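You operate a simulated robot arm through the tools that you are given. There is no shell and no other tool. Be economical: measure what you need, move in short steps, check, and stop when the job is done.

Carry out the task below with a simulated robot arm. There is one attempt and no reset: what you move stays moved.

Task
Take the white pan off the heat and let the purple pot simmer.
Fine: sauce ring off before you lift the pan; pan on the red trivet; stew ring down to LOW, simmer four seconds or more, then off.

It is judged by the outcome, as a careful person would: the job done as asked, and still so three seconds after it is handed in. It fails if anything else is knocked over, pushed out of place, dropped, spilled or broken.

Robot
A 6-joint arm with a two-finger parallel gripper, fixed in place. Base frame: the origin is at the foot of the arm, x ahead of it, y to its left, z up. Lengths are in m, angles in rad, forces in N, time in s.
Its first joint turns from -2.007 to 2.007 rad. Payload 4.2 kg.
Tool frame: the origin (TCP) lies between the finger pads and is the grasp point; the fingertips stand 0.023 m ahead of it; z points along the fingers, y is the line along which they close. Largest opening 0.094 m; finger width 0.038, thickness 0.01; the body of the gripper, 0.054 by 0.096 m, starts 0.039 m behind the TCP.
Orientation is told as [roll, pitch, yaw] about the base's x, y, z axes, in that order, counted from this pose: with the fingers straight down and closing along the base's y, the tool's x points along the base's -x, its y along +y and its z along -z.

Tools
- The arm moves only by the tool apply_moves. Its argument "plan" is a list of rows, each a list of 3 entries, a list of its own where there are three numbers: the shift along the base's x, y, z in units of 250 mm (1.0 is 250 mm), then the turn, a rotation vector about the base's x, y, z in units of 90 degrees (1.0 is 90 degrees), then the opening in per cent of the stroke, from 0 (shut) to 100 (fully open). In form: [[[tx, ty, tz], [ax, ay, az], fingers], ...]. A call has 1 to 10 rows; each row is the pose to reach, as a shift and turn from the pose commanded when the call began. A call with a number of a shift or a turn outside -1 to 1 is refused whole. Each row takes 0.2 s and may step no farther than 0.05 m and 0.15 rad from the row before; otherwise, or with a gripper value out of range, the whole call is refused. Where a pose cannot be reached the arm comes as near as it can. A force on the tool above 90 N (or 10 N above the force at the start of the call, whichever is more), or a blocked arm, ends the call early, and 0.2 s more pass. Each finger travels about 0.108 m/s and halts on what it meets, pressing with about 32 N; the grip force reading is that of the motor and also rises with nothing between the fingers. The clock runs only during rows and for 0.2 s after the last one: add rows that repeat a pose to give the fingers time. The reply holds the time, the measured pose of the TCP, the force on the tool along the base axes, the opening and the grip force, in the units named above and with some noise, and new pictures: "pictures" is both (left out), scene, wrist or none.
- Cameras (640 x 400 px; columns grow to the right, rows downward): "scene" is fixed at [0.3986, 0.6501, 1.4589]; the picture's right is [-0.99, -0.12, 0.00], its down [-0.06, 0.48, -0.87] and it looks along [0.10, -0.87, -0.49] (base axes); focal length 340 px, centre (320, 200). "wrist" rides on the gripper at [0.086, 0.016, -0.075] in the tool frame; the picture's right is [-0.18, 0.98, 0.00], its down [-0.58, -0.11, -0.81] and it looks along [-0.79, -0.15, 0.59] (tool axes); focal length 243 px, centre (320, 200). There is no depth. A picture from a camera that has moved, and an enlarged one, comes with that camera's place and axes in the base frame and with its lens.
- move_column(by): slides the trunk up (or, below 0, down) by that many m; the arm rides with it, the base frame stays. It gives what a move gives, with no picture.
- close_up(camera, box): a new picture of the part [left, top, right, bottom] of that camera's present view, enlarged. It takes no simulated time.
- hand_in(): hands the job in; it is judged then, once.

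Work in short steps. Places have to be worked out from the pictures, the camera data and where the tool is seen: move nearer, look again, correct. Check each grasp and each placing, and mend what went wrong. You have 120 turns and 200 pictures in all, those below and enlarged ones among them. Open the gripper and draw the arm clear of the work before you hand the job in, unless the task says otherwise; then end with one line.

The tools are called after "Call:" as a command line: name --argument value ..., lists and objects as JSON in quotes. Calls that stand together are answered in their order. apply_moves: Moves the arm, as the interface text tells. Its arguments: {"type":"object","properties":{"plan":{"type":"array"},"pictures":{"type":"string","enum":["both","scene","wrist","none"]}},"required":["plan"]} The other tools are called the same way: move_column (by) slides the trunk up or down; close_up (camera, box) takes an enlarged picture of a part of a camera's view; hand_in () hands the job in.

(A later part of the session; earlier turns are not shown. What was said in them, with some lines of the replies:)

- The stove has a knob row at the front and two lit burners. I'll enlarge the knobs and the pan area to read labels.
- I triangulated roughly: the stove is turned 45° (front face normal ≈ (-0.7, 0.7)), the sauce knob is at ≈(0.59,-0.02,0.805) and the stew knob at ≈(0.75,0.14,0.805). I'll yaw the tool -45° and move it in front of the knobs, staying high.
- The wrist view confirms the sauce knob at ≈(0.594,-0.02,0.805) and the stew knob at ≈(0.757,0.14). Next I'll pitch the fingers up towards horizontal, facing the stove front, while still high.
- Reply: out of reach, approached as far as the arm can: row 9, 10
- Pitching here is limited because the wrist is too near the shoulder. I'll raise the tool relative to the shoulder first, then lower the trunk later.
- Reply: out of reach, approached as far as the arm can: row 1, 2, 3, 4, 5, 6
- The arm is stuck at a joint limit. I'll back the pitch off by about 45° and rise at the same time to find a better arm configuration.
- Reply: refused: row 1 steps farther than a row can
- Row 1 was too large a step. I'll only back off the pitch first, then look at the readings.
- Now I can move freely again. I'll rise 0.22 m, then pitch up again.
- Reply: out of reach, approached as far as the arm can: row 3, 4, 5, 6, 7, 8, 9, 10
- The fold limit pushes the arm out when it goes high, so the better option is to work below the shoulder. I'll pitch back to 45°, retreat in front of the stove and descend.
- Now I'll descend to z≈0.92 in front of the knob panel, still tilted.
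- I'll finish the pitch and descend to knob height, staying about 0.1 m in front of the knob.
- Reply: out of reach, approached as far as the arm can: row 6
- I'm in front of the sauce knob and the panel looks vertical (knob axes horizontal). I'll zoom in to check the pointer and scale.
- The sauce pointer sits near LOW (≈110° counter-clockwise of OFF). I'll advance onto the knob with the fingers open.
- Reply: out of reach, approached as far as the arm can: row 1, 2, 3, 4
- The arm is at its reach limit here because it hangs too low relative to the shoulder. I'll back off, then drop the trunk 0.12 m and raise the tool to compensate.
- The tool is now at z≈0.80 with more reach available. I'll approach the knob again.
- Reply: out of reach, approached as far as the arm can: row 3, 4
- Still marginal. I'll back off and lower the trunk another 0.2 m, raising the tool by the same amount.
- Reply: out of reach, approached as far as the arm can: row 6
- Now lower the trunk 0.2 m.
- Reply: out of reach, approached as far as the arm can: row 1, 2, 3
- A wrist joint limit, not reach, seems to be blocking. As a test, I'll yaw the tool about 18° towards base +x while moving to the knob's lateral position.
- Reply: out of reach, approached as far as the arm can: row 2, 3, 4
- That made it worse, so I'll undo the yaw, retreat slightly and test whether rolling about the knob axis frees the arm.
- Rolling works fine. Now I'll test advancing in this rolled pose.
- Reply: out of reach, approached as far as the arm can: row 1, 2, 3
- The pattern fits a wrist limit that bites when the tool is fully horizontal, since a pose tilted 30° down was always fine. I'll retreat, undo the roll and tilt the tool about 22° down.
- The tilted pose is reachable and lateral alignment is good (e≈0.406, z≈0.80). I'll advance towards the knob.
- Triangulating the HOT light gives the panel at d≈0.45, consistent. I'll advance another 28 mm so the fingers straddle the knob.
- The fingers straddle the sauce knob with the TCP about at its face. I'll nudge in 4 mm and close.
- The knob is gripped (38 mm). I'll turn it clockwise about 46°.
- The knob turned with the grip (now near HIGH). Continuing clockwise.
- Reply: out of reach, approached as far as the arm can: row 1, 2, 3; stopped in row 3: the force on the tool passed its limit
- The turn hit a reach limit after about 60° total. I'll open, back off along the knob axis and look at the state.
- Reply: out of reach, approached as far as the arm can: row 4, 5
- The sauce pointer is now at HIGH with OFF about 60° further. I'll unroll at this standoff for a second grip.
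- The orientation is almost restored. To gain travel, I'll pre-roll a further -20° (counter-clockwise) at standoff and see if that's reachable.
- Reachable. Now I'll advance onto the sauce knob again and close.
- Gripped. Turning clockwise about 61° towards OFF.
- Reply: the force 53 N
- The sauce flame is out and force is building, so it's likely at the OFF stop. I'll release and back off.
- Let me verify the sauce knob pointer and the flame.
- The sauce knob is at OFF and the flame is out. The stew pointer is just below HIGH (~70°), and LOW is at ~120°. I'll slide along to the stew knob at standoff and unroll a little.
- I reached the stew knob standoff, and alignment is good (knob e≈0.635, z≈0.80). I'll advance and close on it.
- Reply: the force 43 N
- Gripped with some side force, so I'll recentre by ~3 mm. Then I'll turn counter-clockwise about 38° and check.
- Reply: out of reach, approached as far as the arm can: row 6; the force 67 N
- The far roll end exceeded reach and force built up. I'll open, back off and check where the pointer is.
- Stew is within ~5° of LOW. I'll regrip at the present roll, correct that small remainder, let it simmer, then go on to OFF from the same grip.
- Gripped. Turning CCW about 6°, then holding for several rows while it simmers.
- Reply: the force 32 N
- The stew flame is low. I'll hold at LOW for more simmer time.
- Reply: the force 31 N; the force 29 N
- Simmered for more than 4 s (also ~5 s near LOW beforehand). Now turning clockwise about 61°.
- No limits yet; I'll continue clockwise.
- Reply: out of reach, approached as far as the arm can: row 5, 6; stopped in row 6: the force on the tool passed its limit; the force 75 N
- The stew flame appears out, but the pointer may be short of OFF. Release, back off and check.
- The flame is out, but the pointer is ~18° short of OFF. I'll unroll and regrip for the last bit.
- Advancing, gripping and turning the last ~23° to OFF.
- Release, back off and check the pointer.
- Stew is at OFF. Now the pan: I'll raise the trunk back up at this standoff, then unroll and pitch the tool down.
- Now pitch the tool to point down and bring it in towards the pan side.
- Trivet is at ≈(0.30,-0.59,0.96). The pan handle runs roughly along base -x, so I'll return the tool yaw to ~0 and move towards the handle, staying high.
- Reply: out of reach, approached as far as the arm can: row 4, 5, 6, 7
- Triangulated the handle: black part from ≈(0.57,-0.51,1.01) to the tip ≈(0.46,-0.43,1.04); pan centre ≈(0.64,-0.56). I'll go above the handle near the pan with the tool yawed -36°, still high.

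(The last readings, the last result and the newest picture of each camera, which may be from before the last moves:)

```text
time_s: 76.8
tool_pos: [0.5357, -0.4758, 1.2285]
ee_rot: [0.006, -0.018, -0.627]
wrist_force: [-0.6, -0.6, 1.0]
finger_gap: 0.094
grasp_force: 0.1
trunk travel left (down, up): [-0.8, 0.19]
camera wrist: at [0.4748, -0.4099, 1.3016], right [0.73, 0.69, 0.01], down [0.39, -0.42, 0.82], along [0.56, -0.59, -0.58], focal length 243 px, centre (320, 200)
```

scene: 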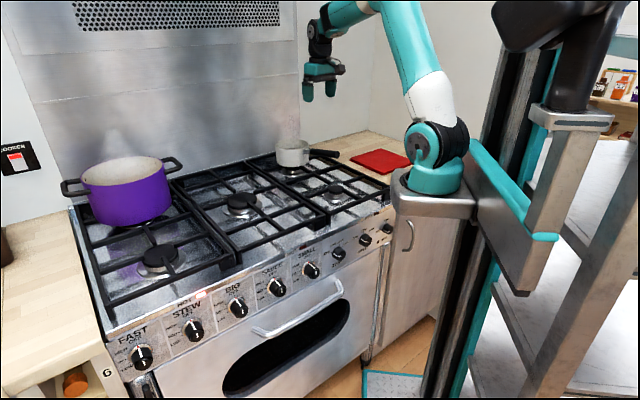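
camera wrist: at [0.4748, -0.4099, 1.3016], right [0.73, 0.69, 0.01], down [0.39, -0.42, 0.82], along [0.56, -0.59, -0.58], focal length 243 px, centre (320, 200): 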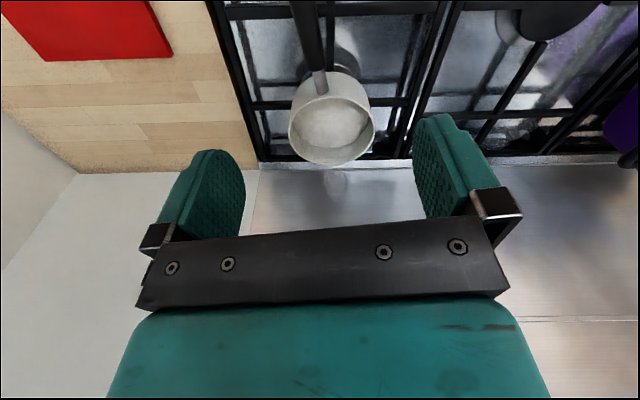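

Clear view: the handle base is at ≈(0.568,-0.515) and the pan centre at ≈(0.635,-0.553). I'll align over the handle and descend to just above it.

Call:
apply_moves --plan '[[[0.03, -0.07, -0.12], [0, 0, -0.02], 100], [[0.034, -0.077, -0.3], [0, 0, -0.022], 100], [[0.034, -0.077, -0.46], [0, 0, -0.022], 100], [[0.034, -0.077, -0.6], [0, 0, -0.022], 100]]'

```text
time_s: 77.8
tool_pos: [0.543, -0.4995, 1.0768]
ee_rot: [0.004, -0.017, -0.661]
wrist_force: [-0.4, -0.1, 0.1]
finger_gap: 0.0941
grasp_force: 0.0
trunk travel left (down, up): [-0.8, 0.19]
camera wrist: at [0.4843, -0.4319, 1.1491], right [0.75, 0.66, 0.01], down [0.38, -0.44, 0.82], along [0.54, -0.61, -0.58], focal length 243 px, centre (320, 200)
```

scene: 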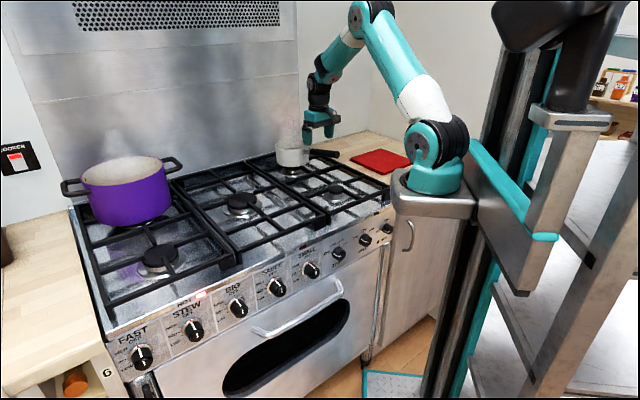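
wrist: 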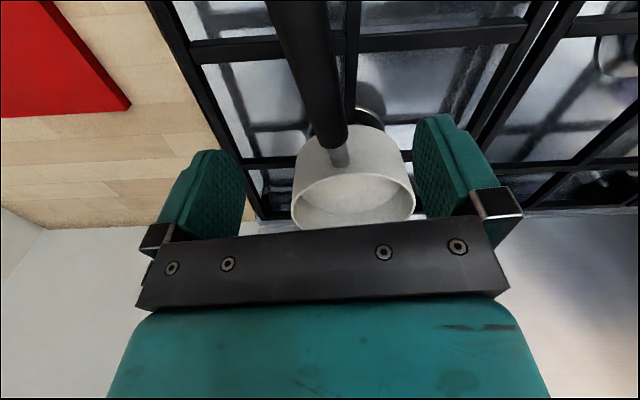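

Well aligned (handle ~5 mm to the right). I'll descend to the handle's height (z≈1.018) and close.

Call:
apply_moves --plan '[[[0.012, 0.012, -0.1], [0, 0, 0], 100], [[0.012, 0.012, -0.18], [0, 0, 0], 100], [[0.012, 0.012, -0.238], [0, 0, 0], 100], [[0.012, 0.012, -0.238], [0, 0, 0], 70], [[0.012, 0.012, -0.238], [0, 0, 0], 40], [[0.012, 0.012, -0.238], [0, 0, 0], 10], [[0.012, 0.012, -0.238], [0, 0, 0], 0], [[0.012, 0.012, -0.238], [0, 0, 0], 0]]'

```text
time_s: 79.6
tool_pos: [0.5468, -0.495, 1.0192]
ee_rot: [0.005, -0.019, -0.659]
wrist_force: [2.3, 2.1, -0.3]
finger_gap: 0.0222
grasp_force: 32.0
trunk travel left (down, up): [-0.8, 0.19]
camera wrist: at [0.4883, -0.4268, 1.0926], right [0.75, 0.66, 0.01], down [0.38, -0.44, 0.82], along [0.54, -0.61, -0.58], focal length 243 px, centre (320, 200)
```

scene: 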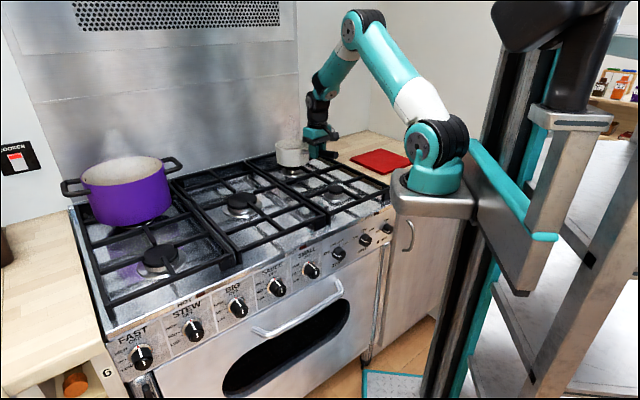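
wrist: 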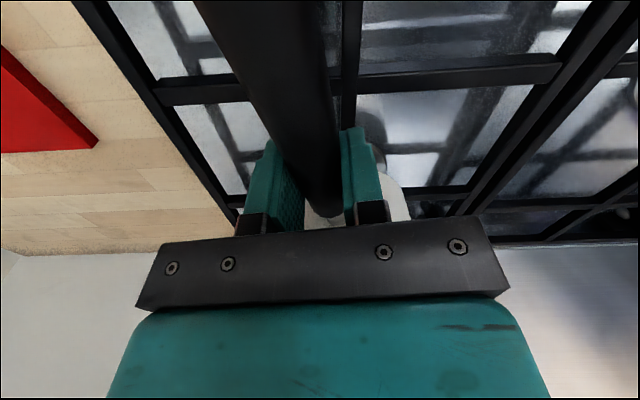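

The handle is gripped (22 mm). I'll lift slowly, 4 cm, and check that the pan stays level.

Call:
apply_moves --plan '[[[0, 0, 0.02], [0, 0, 0], 0], [[0, 0, 0.05], [0, 0, 0], 0], [[0, 0, 0.08], [0, 0, 0], 0], [[0, 0, 0.11], [0, 0, 0], 0], [[0, 0, 0.14], [0, 0, 0], 0], [[0, 0, 0.17], [0, 0, 0], 0]]'

Call:
close_up --camera "scene" --box '[240, 100, 400, 200]'

```text
time_s: 81.0
tool_pos: [0.546, -0.496, 1.0616]
ee_rot: [0.005, -0.017, -0.66]
wrist_force: [0.9, 0.2, -7.5]
finger_gap: 0.0221
grasp_force: 31.4
trunk travel left (down, up): [-0.8, 0.19]
camera wrist: at [0.4867, -0.4278, 1.1344], right [0.75, 0.66, 0.01], down [0.38, -0.44, 0.82], along [0.54, -0.61, -0.58], focal length 243 px, centre (320, 200)
```

scene: 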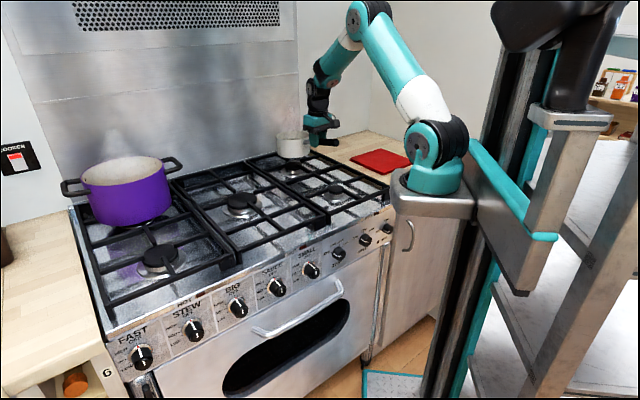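
wrist: 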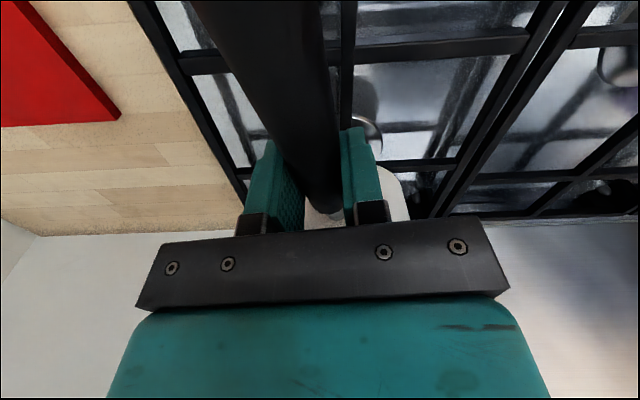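

```text
4.00 times, centred on (320, 150) of scene
camera zoom: at [0.3986, 0.6501, 1.4589], right [-0.99, -0.12, 0.0], down [-0.06, 0.48, -0.87], along [0.1, -0.87, -0.49], focal length 1360 px, centre (320, 400)
```

zoom: 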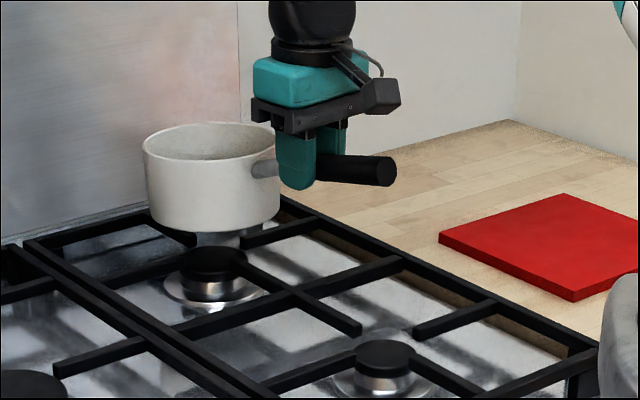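

The pan is lifted level and the trivet is to its -x side. I'll raise slightly more and carry it slowly towards the trivet.

Call:
apply_moves --plan '[[[0, 0, 0.05], [0, 0, 0], 0], [[-0.03, 0, 0.1], [0, 0, -0.01], 0], [[-0.1, 0, 0.12], [0, 0, -0.03], 0], [[-0.19, 0, 0.12], [0, 0, -0.05], 0], [[-0.28, 0, 0.12], [0, 0, -0.07], 0], [[-0.37, 0, 0.12], [0, 0, -0.09], 0], [[-0.46, 0, 0.12], [0, 0, -0.11], 0], [[-0.54, 0, 0.12], [0, 0, -0.13], 0], [[-0.6, 0, 0.12], [0, 0, -0.14], 0]]'

```text
time_s: 83.0
tool_pos: [0.3961, -0.4953, 1.0894]
ee_rot: [0.006, -0.016, -0.879]
wrist_force: [-0.2, 0.3, -7.3]
finger_gap: 0.0219
grasp_force: 32.3
trunk travel left (down, up): [-0.8, 0.19]
camera wrist: at [0.3533, -0.4163, 1.1626], right [0.87, 0.48, 0.01], down [0.27, -0.51, 0.82], along [0.4, -0.71, -0.58], focal length 243 px, centre (320, 200)
```

scene: 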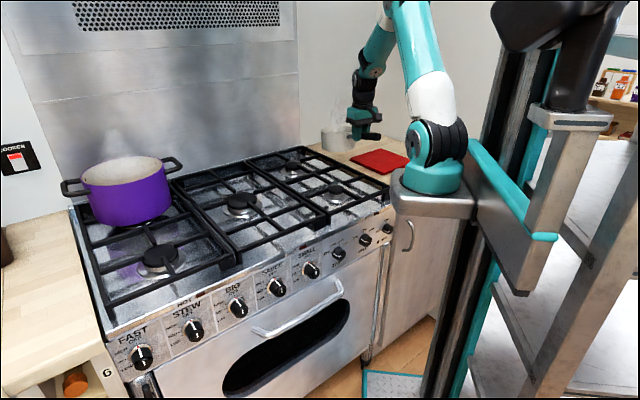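
wrist: 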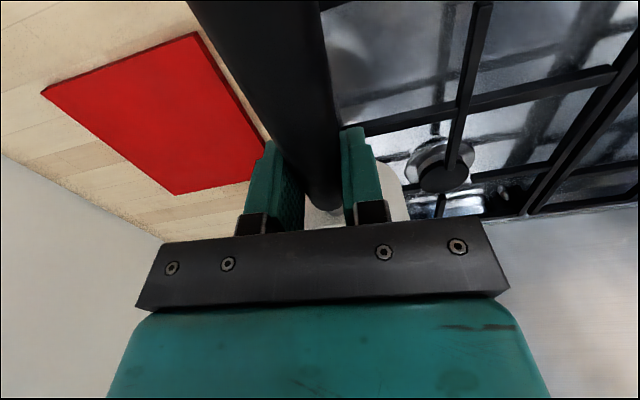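

From three wrist views, the trivet top is at z≈0.935, centre ≈(0.309,-0.661), side 0.18. The pan centre sits 0.1085 m ahead of the TCP. I'll carry it over the trivet.

Call:
apply_moves --plan '[[[-0.05, -0.026, 0], [0, 0, -0.007], 0], [[-0.14, -0.07, 0], [0, 0, -0.018], 0], [[-0.23, -0.12, 0], [0, 0, -0.03], 0], [[-0.32, -0.166, 0], [0, 0, -0.042], 0], [[-0.41, -0.212, 0], [0, 0, -0.054], 0], [[-0.5, -0.258, 0], [0, 0, -0.066], 0], [[-0.57, -0.295, 0], [0, 0, -0.074], 0], [[-0.608, -0.315, 0], [0, 0, -0.077], 0]]'

Call:
close_up --camera "scene" --box '[300, 80, 460, 180]'

```text
time_s: 84.8
tool_pos: [0.2432, -0.5755, 1.0923]
ee_rot: [0.006, -0.016, -1.001]
wrist_force: [0.8, 0.1, -7.0]
finger_gap: 0.0224
grasp_force: 32.4
trunk travel left (down, up): [-0.8, 0.19]
camera wrist: at [0.2104, -0.491, 1.1649], right [0.93, 0.38, 0.01], down [0.21, -0.54, 0.82], along [0.31, -0.75, -0.58], focal length 243 px, centre (320, 200)
```

scene: 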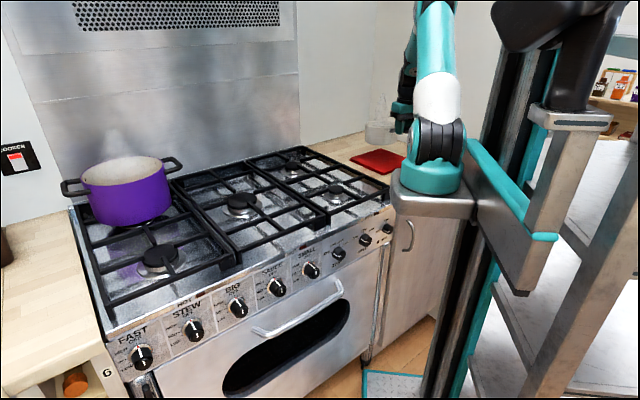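
wrist: 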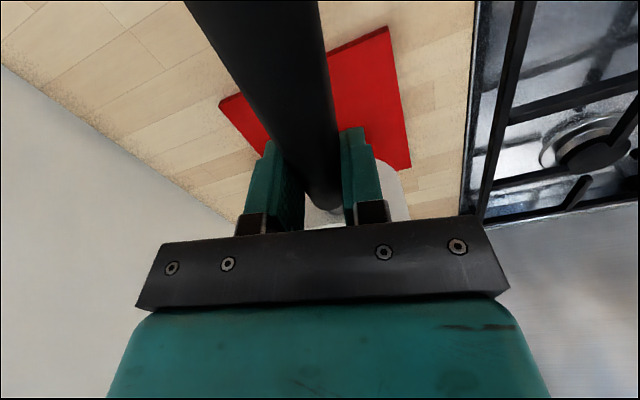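

```text
4.00 times, centred on (380, 130) of scene
camera zoom: at [0.3986, 0.6501, 1.4589], right [-0.99, -0.12, 0.0], down [-0.06, 0.48, -0.87], along [0.1, -0.87, -0.49], focal length 1360 px, centre (80, 480)
```

zoom: 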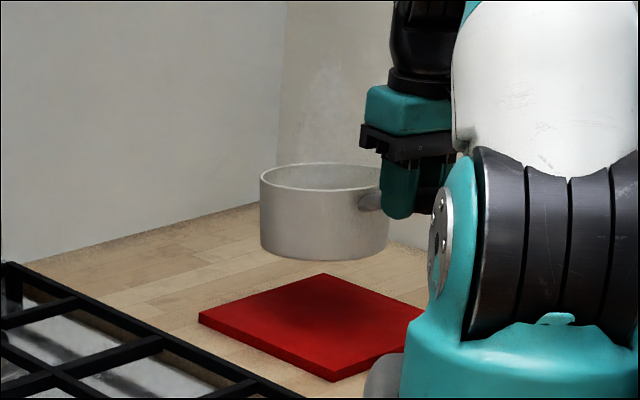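

The pan is above the trivet. I'll lower to about 2 cm above contact and re-check the centring in the scene camera.

Call:
apply_moves --plan '[[[-0.01, 0, -0.06], [0, 0, 0], 0], [[-0.02, 0, -0.12], [0, 0, 0], 0], [[-0.02, 0, -0.18], [0, 0, 0], 0], [[-0.02, 0, -0.23], [0, 0, 0], 0]]' --pictures "wrist"

Call:
close_up --camera "scene" --box '[320, 110, 448, 190]'

```text
time_s: 85.8
tool_pos: [0.2384, -0.5738, 1.0345]
ee_rot: [0.006, -0.014, -1.001]
wrist_force: [-0.9, 0.3, -7.1]
finger_gap: 0.0222
grasp_force: 31.8
trunk travel left (down, up): [-0.8, 0.19]
camera wrist: at [0.2055, -0.4899, 1.1072], right [0.93, 0.37, 0.01], down [0.21, -0.54, 0.82], along [0.31, -0.75, -0.58], focal length 243 px, centre (320, 200)
```

wrist: 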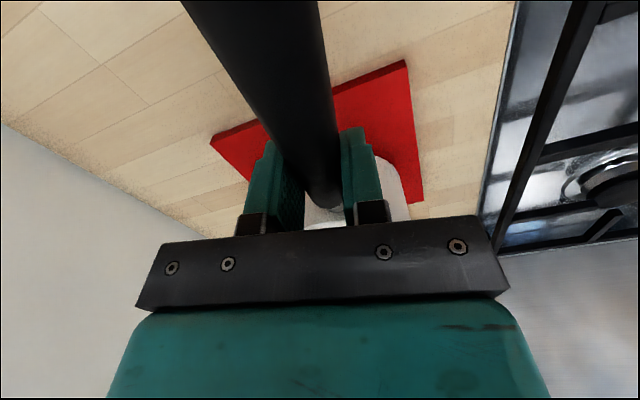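

```text
5.00 times, centred on (384, 150) of scene
camera zoom: at [0.3986, 0.6501, 1.4589], right [-0.99, -0.12, 0.0], down [-0.06, 0.48, -0.87], along [0.1, -0.87, -0.49], focal length 1700 px, centre (0, 450)
```

zoom: 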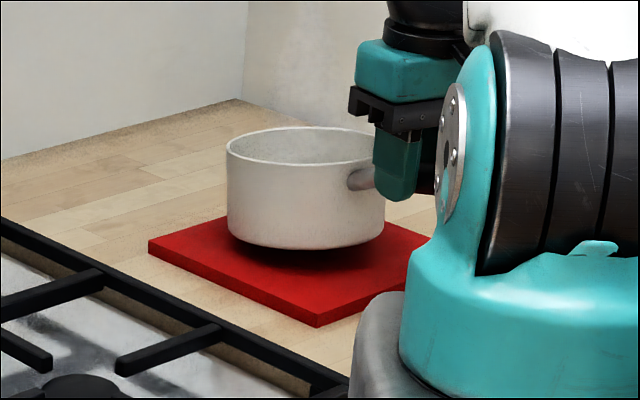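

The pan is centred over the trivet (projected landing matches the trivet centre). I'll lower gently in small steps, watching the force.

Call:
apply_moves --plan '[[[0.015, 0, -0.02], [0, 0, 0], 0], [[0.015, 0, -0.04], [0, 0, 0], 0], [[0.015, 0, -0.055], [0, 0, 0], 0], [[0.015, 0, -0.07], [0, 0, 0], 0]]' --pictures "none"

Call:
close_up --camera "scene" --box '[320, 110, 448, 190]'

```text
time_s: 86.8
tool_pos: [0.2421, -0.5736, 1.0171]
ee_rot: [0.004, -0.018, -1.002]
wrist_force: [-3.6, 5.5, 5.1]
finger_gap: 0.0223
grasp_force: 31.9
trunk travel left (down, up): [-0.8, 0.19]
```

```text
5.00 times, centred on (384, 150) of scene
camera zoom: at [0.3986, 0.6501, 1.4589], right [-0.99, -0.12, 0.0], down [-0.06, 0.48, -0.87], along [0.1, -0.87, -0.49], focal length 1700 px, centre (0, 450)
```

zoom: 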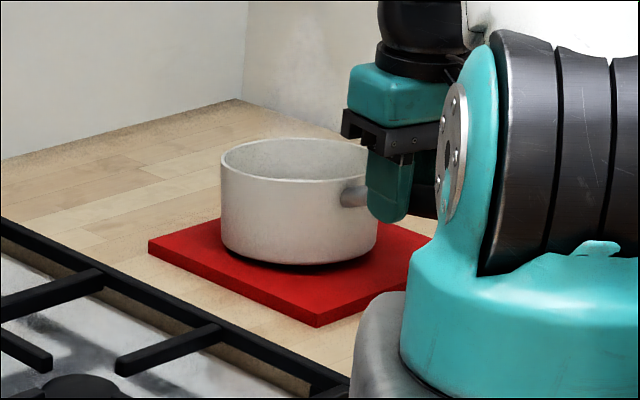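

Force reversed, so the pan is resting on the trivet. I'll open the fingers and lift straight up.

Call:
apply_moves --plan '[[[0, 0, 0], [0, 0, 0], 30], [[0, 0, 0], [0, 0, 0], 60], [[0, 0, 0], [0, 0, 0], 90], [[0, 0, 0], [0, 0, 0], 90], [[0, 0, 0.1], [0, 0, 0], 90], [[0, 0, 0.25], [0, 0, 0], 90], [[0, 0, 0.42], [0, 0, 0], 90], [[0, 0, 0.6], [0, 0, 0], 90]]'

Call:
close_up --camera "scene" --box '[320, 110, 448, 190]'

```text
time_s: 88.6
tool_pos: [0.241, -0.5763, 1.1643]
ee_rot: [0.006, -0.016, -1.001]
wrist_force: [-0.4, 0.7, -0.4]
finger_gap: 0.0846
grasp_force: 0.0
trunk travel left (down, up): [-0.8, 0.19]
camera wrist: at [0.2088, -0.4927, 1.2369], right [0.93, 0.37, 0.01], down [0.21, -0.54, 0.81], along [0.31, -0.75, -0.58], focal length 243 px, centre (320, 200)
```

scene: 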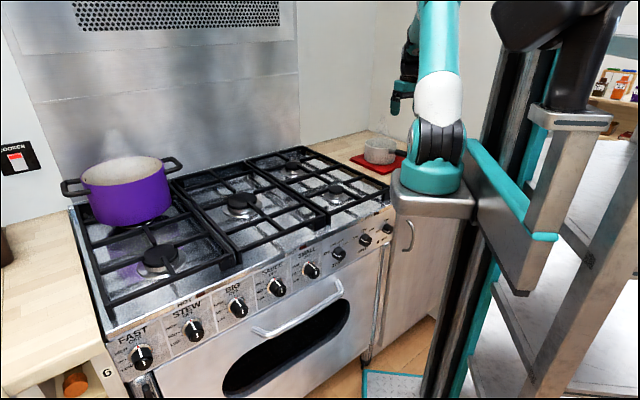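
wrist: 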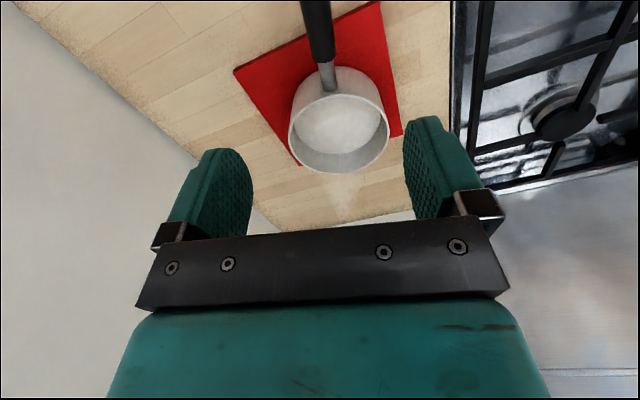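

```text
5.00 times, centred on (384, 150) of scene
camera zoom: at [0.3986, 0.6501, 1.4589], right [-0.99, -0.12, 0.0], down [-0.06, 0.48, -0.87], along [0.1, -0.87, -0.49], focal length 1700 px, centre (0, 450)
```

zoom: 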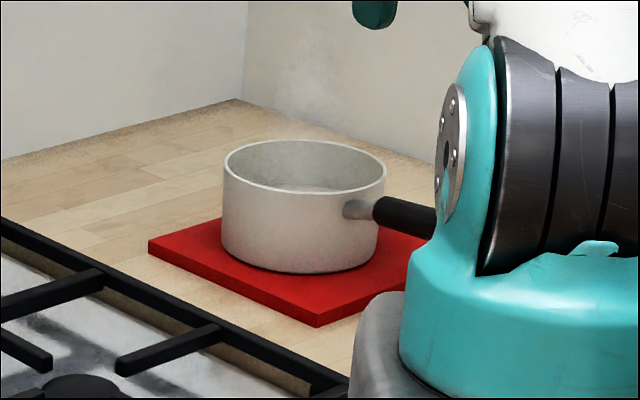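

The pan sits flat and centred on the trivet. I'll draw the arm clear and do a final check of knobs and flames.

Call:
apply_moves --plan '[[[0, 0.1, 0.12], [0, 0, 0], 90], [[0.05, 0.24, 0.2], [0, 0, 0], 90], [[0.14, 0.38, 0.28], [0, 0, 0], 90], [[0.23, 0.52, 0.36], [0, 0, 0], 90], [[0.32, 0.66, 0.42], [0, 0, 0], 90], [[0.41, 0.8, 0.46], [0, 0, 0], 90], [[0.5, 0.94, 0.5], [0, 0, 0], 90]]'

Call:
close_up --camera "scene" --box '[110, 230, 350, 380]'

```text
time_s: 90.2
tool_pos: [0.3704, -0.338, 1.2907]
ee_rot: [0.005, -0.015, -1.003]
wrist_force: [0.7, -0.4, -0.9]
finger_gap: 0.0846
grasp_force: 0.1
trunk travel left (down, up): [-0.8, 0.19]
camera wrist: at [0.3369, -0.2534, 1.3631], right [0.93, 0.37, 0.01], down [0.21, -0.54, 0.81], along [0.31, -0.75, -0.58], focal length 243 px, centre (320, 200)
```

scene: 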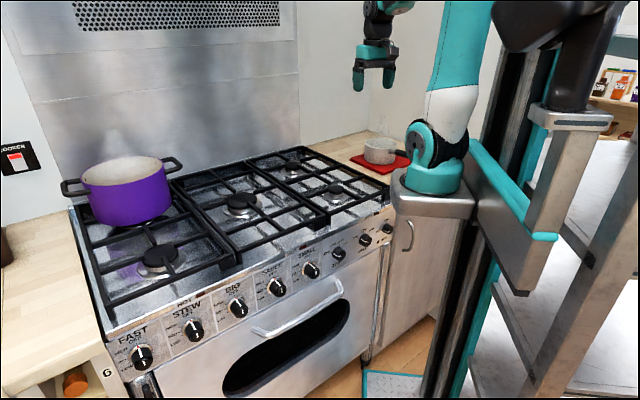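
wrist: 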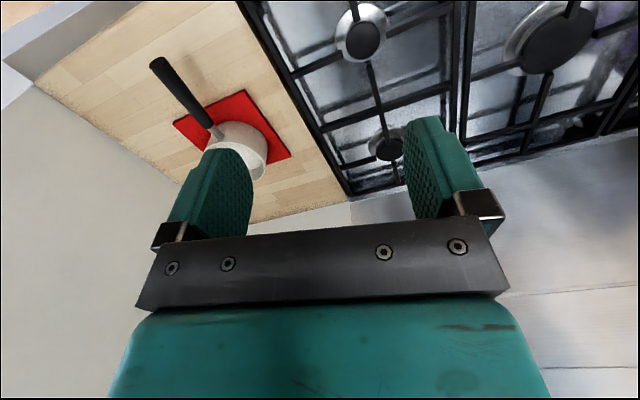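

```text
2.67 times, centred on (230, 305) of scene
camera zoom: at [0.3986, 0.6501, 1.4589], right [-0.99, -0.12, 0.0], down [-0.06, 0.48, -0.87], along [0.1, -0.87, -0.49], focal length 906 px, centre (560, -80)
```

zoom: 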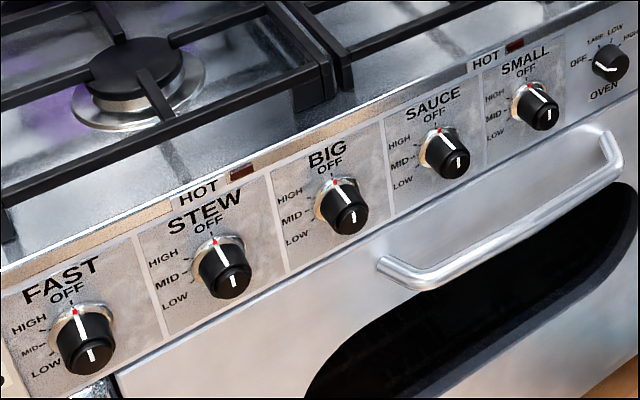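

All ring knobs read OFF, the flames are out, the pan is on the trivet and the arm is clear. Handing in.

Call:
hand_in

```text
The job is handed in.
```

I turned the sauce ring off before lifting the white pan, and the pan now sits on the red trivet. The stew ring simmered on LOW for more than four seconds and is off, and the arm is clear of the work.
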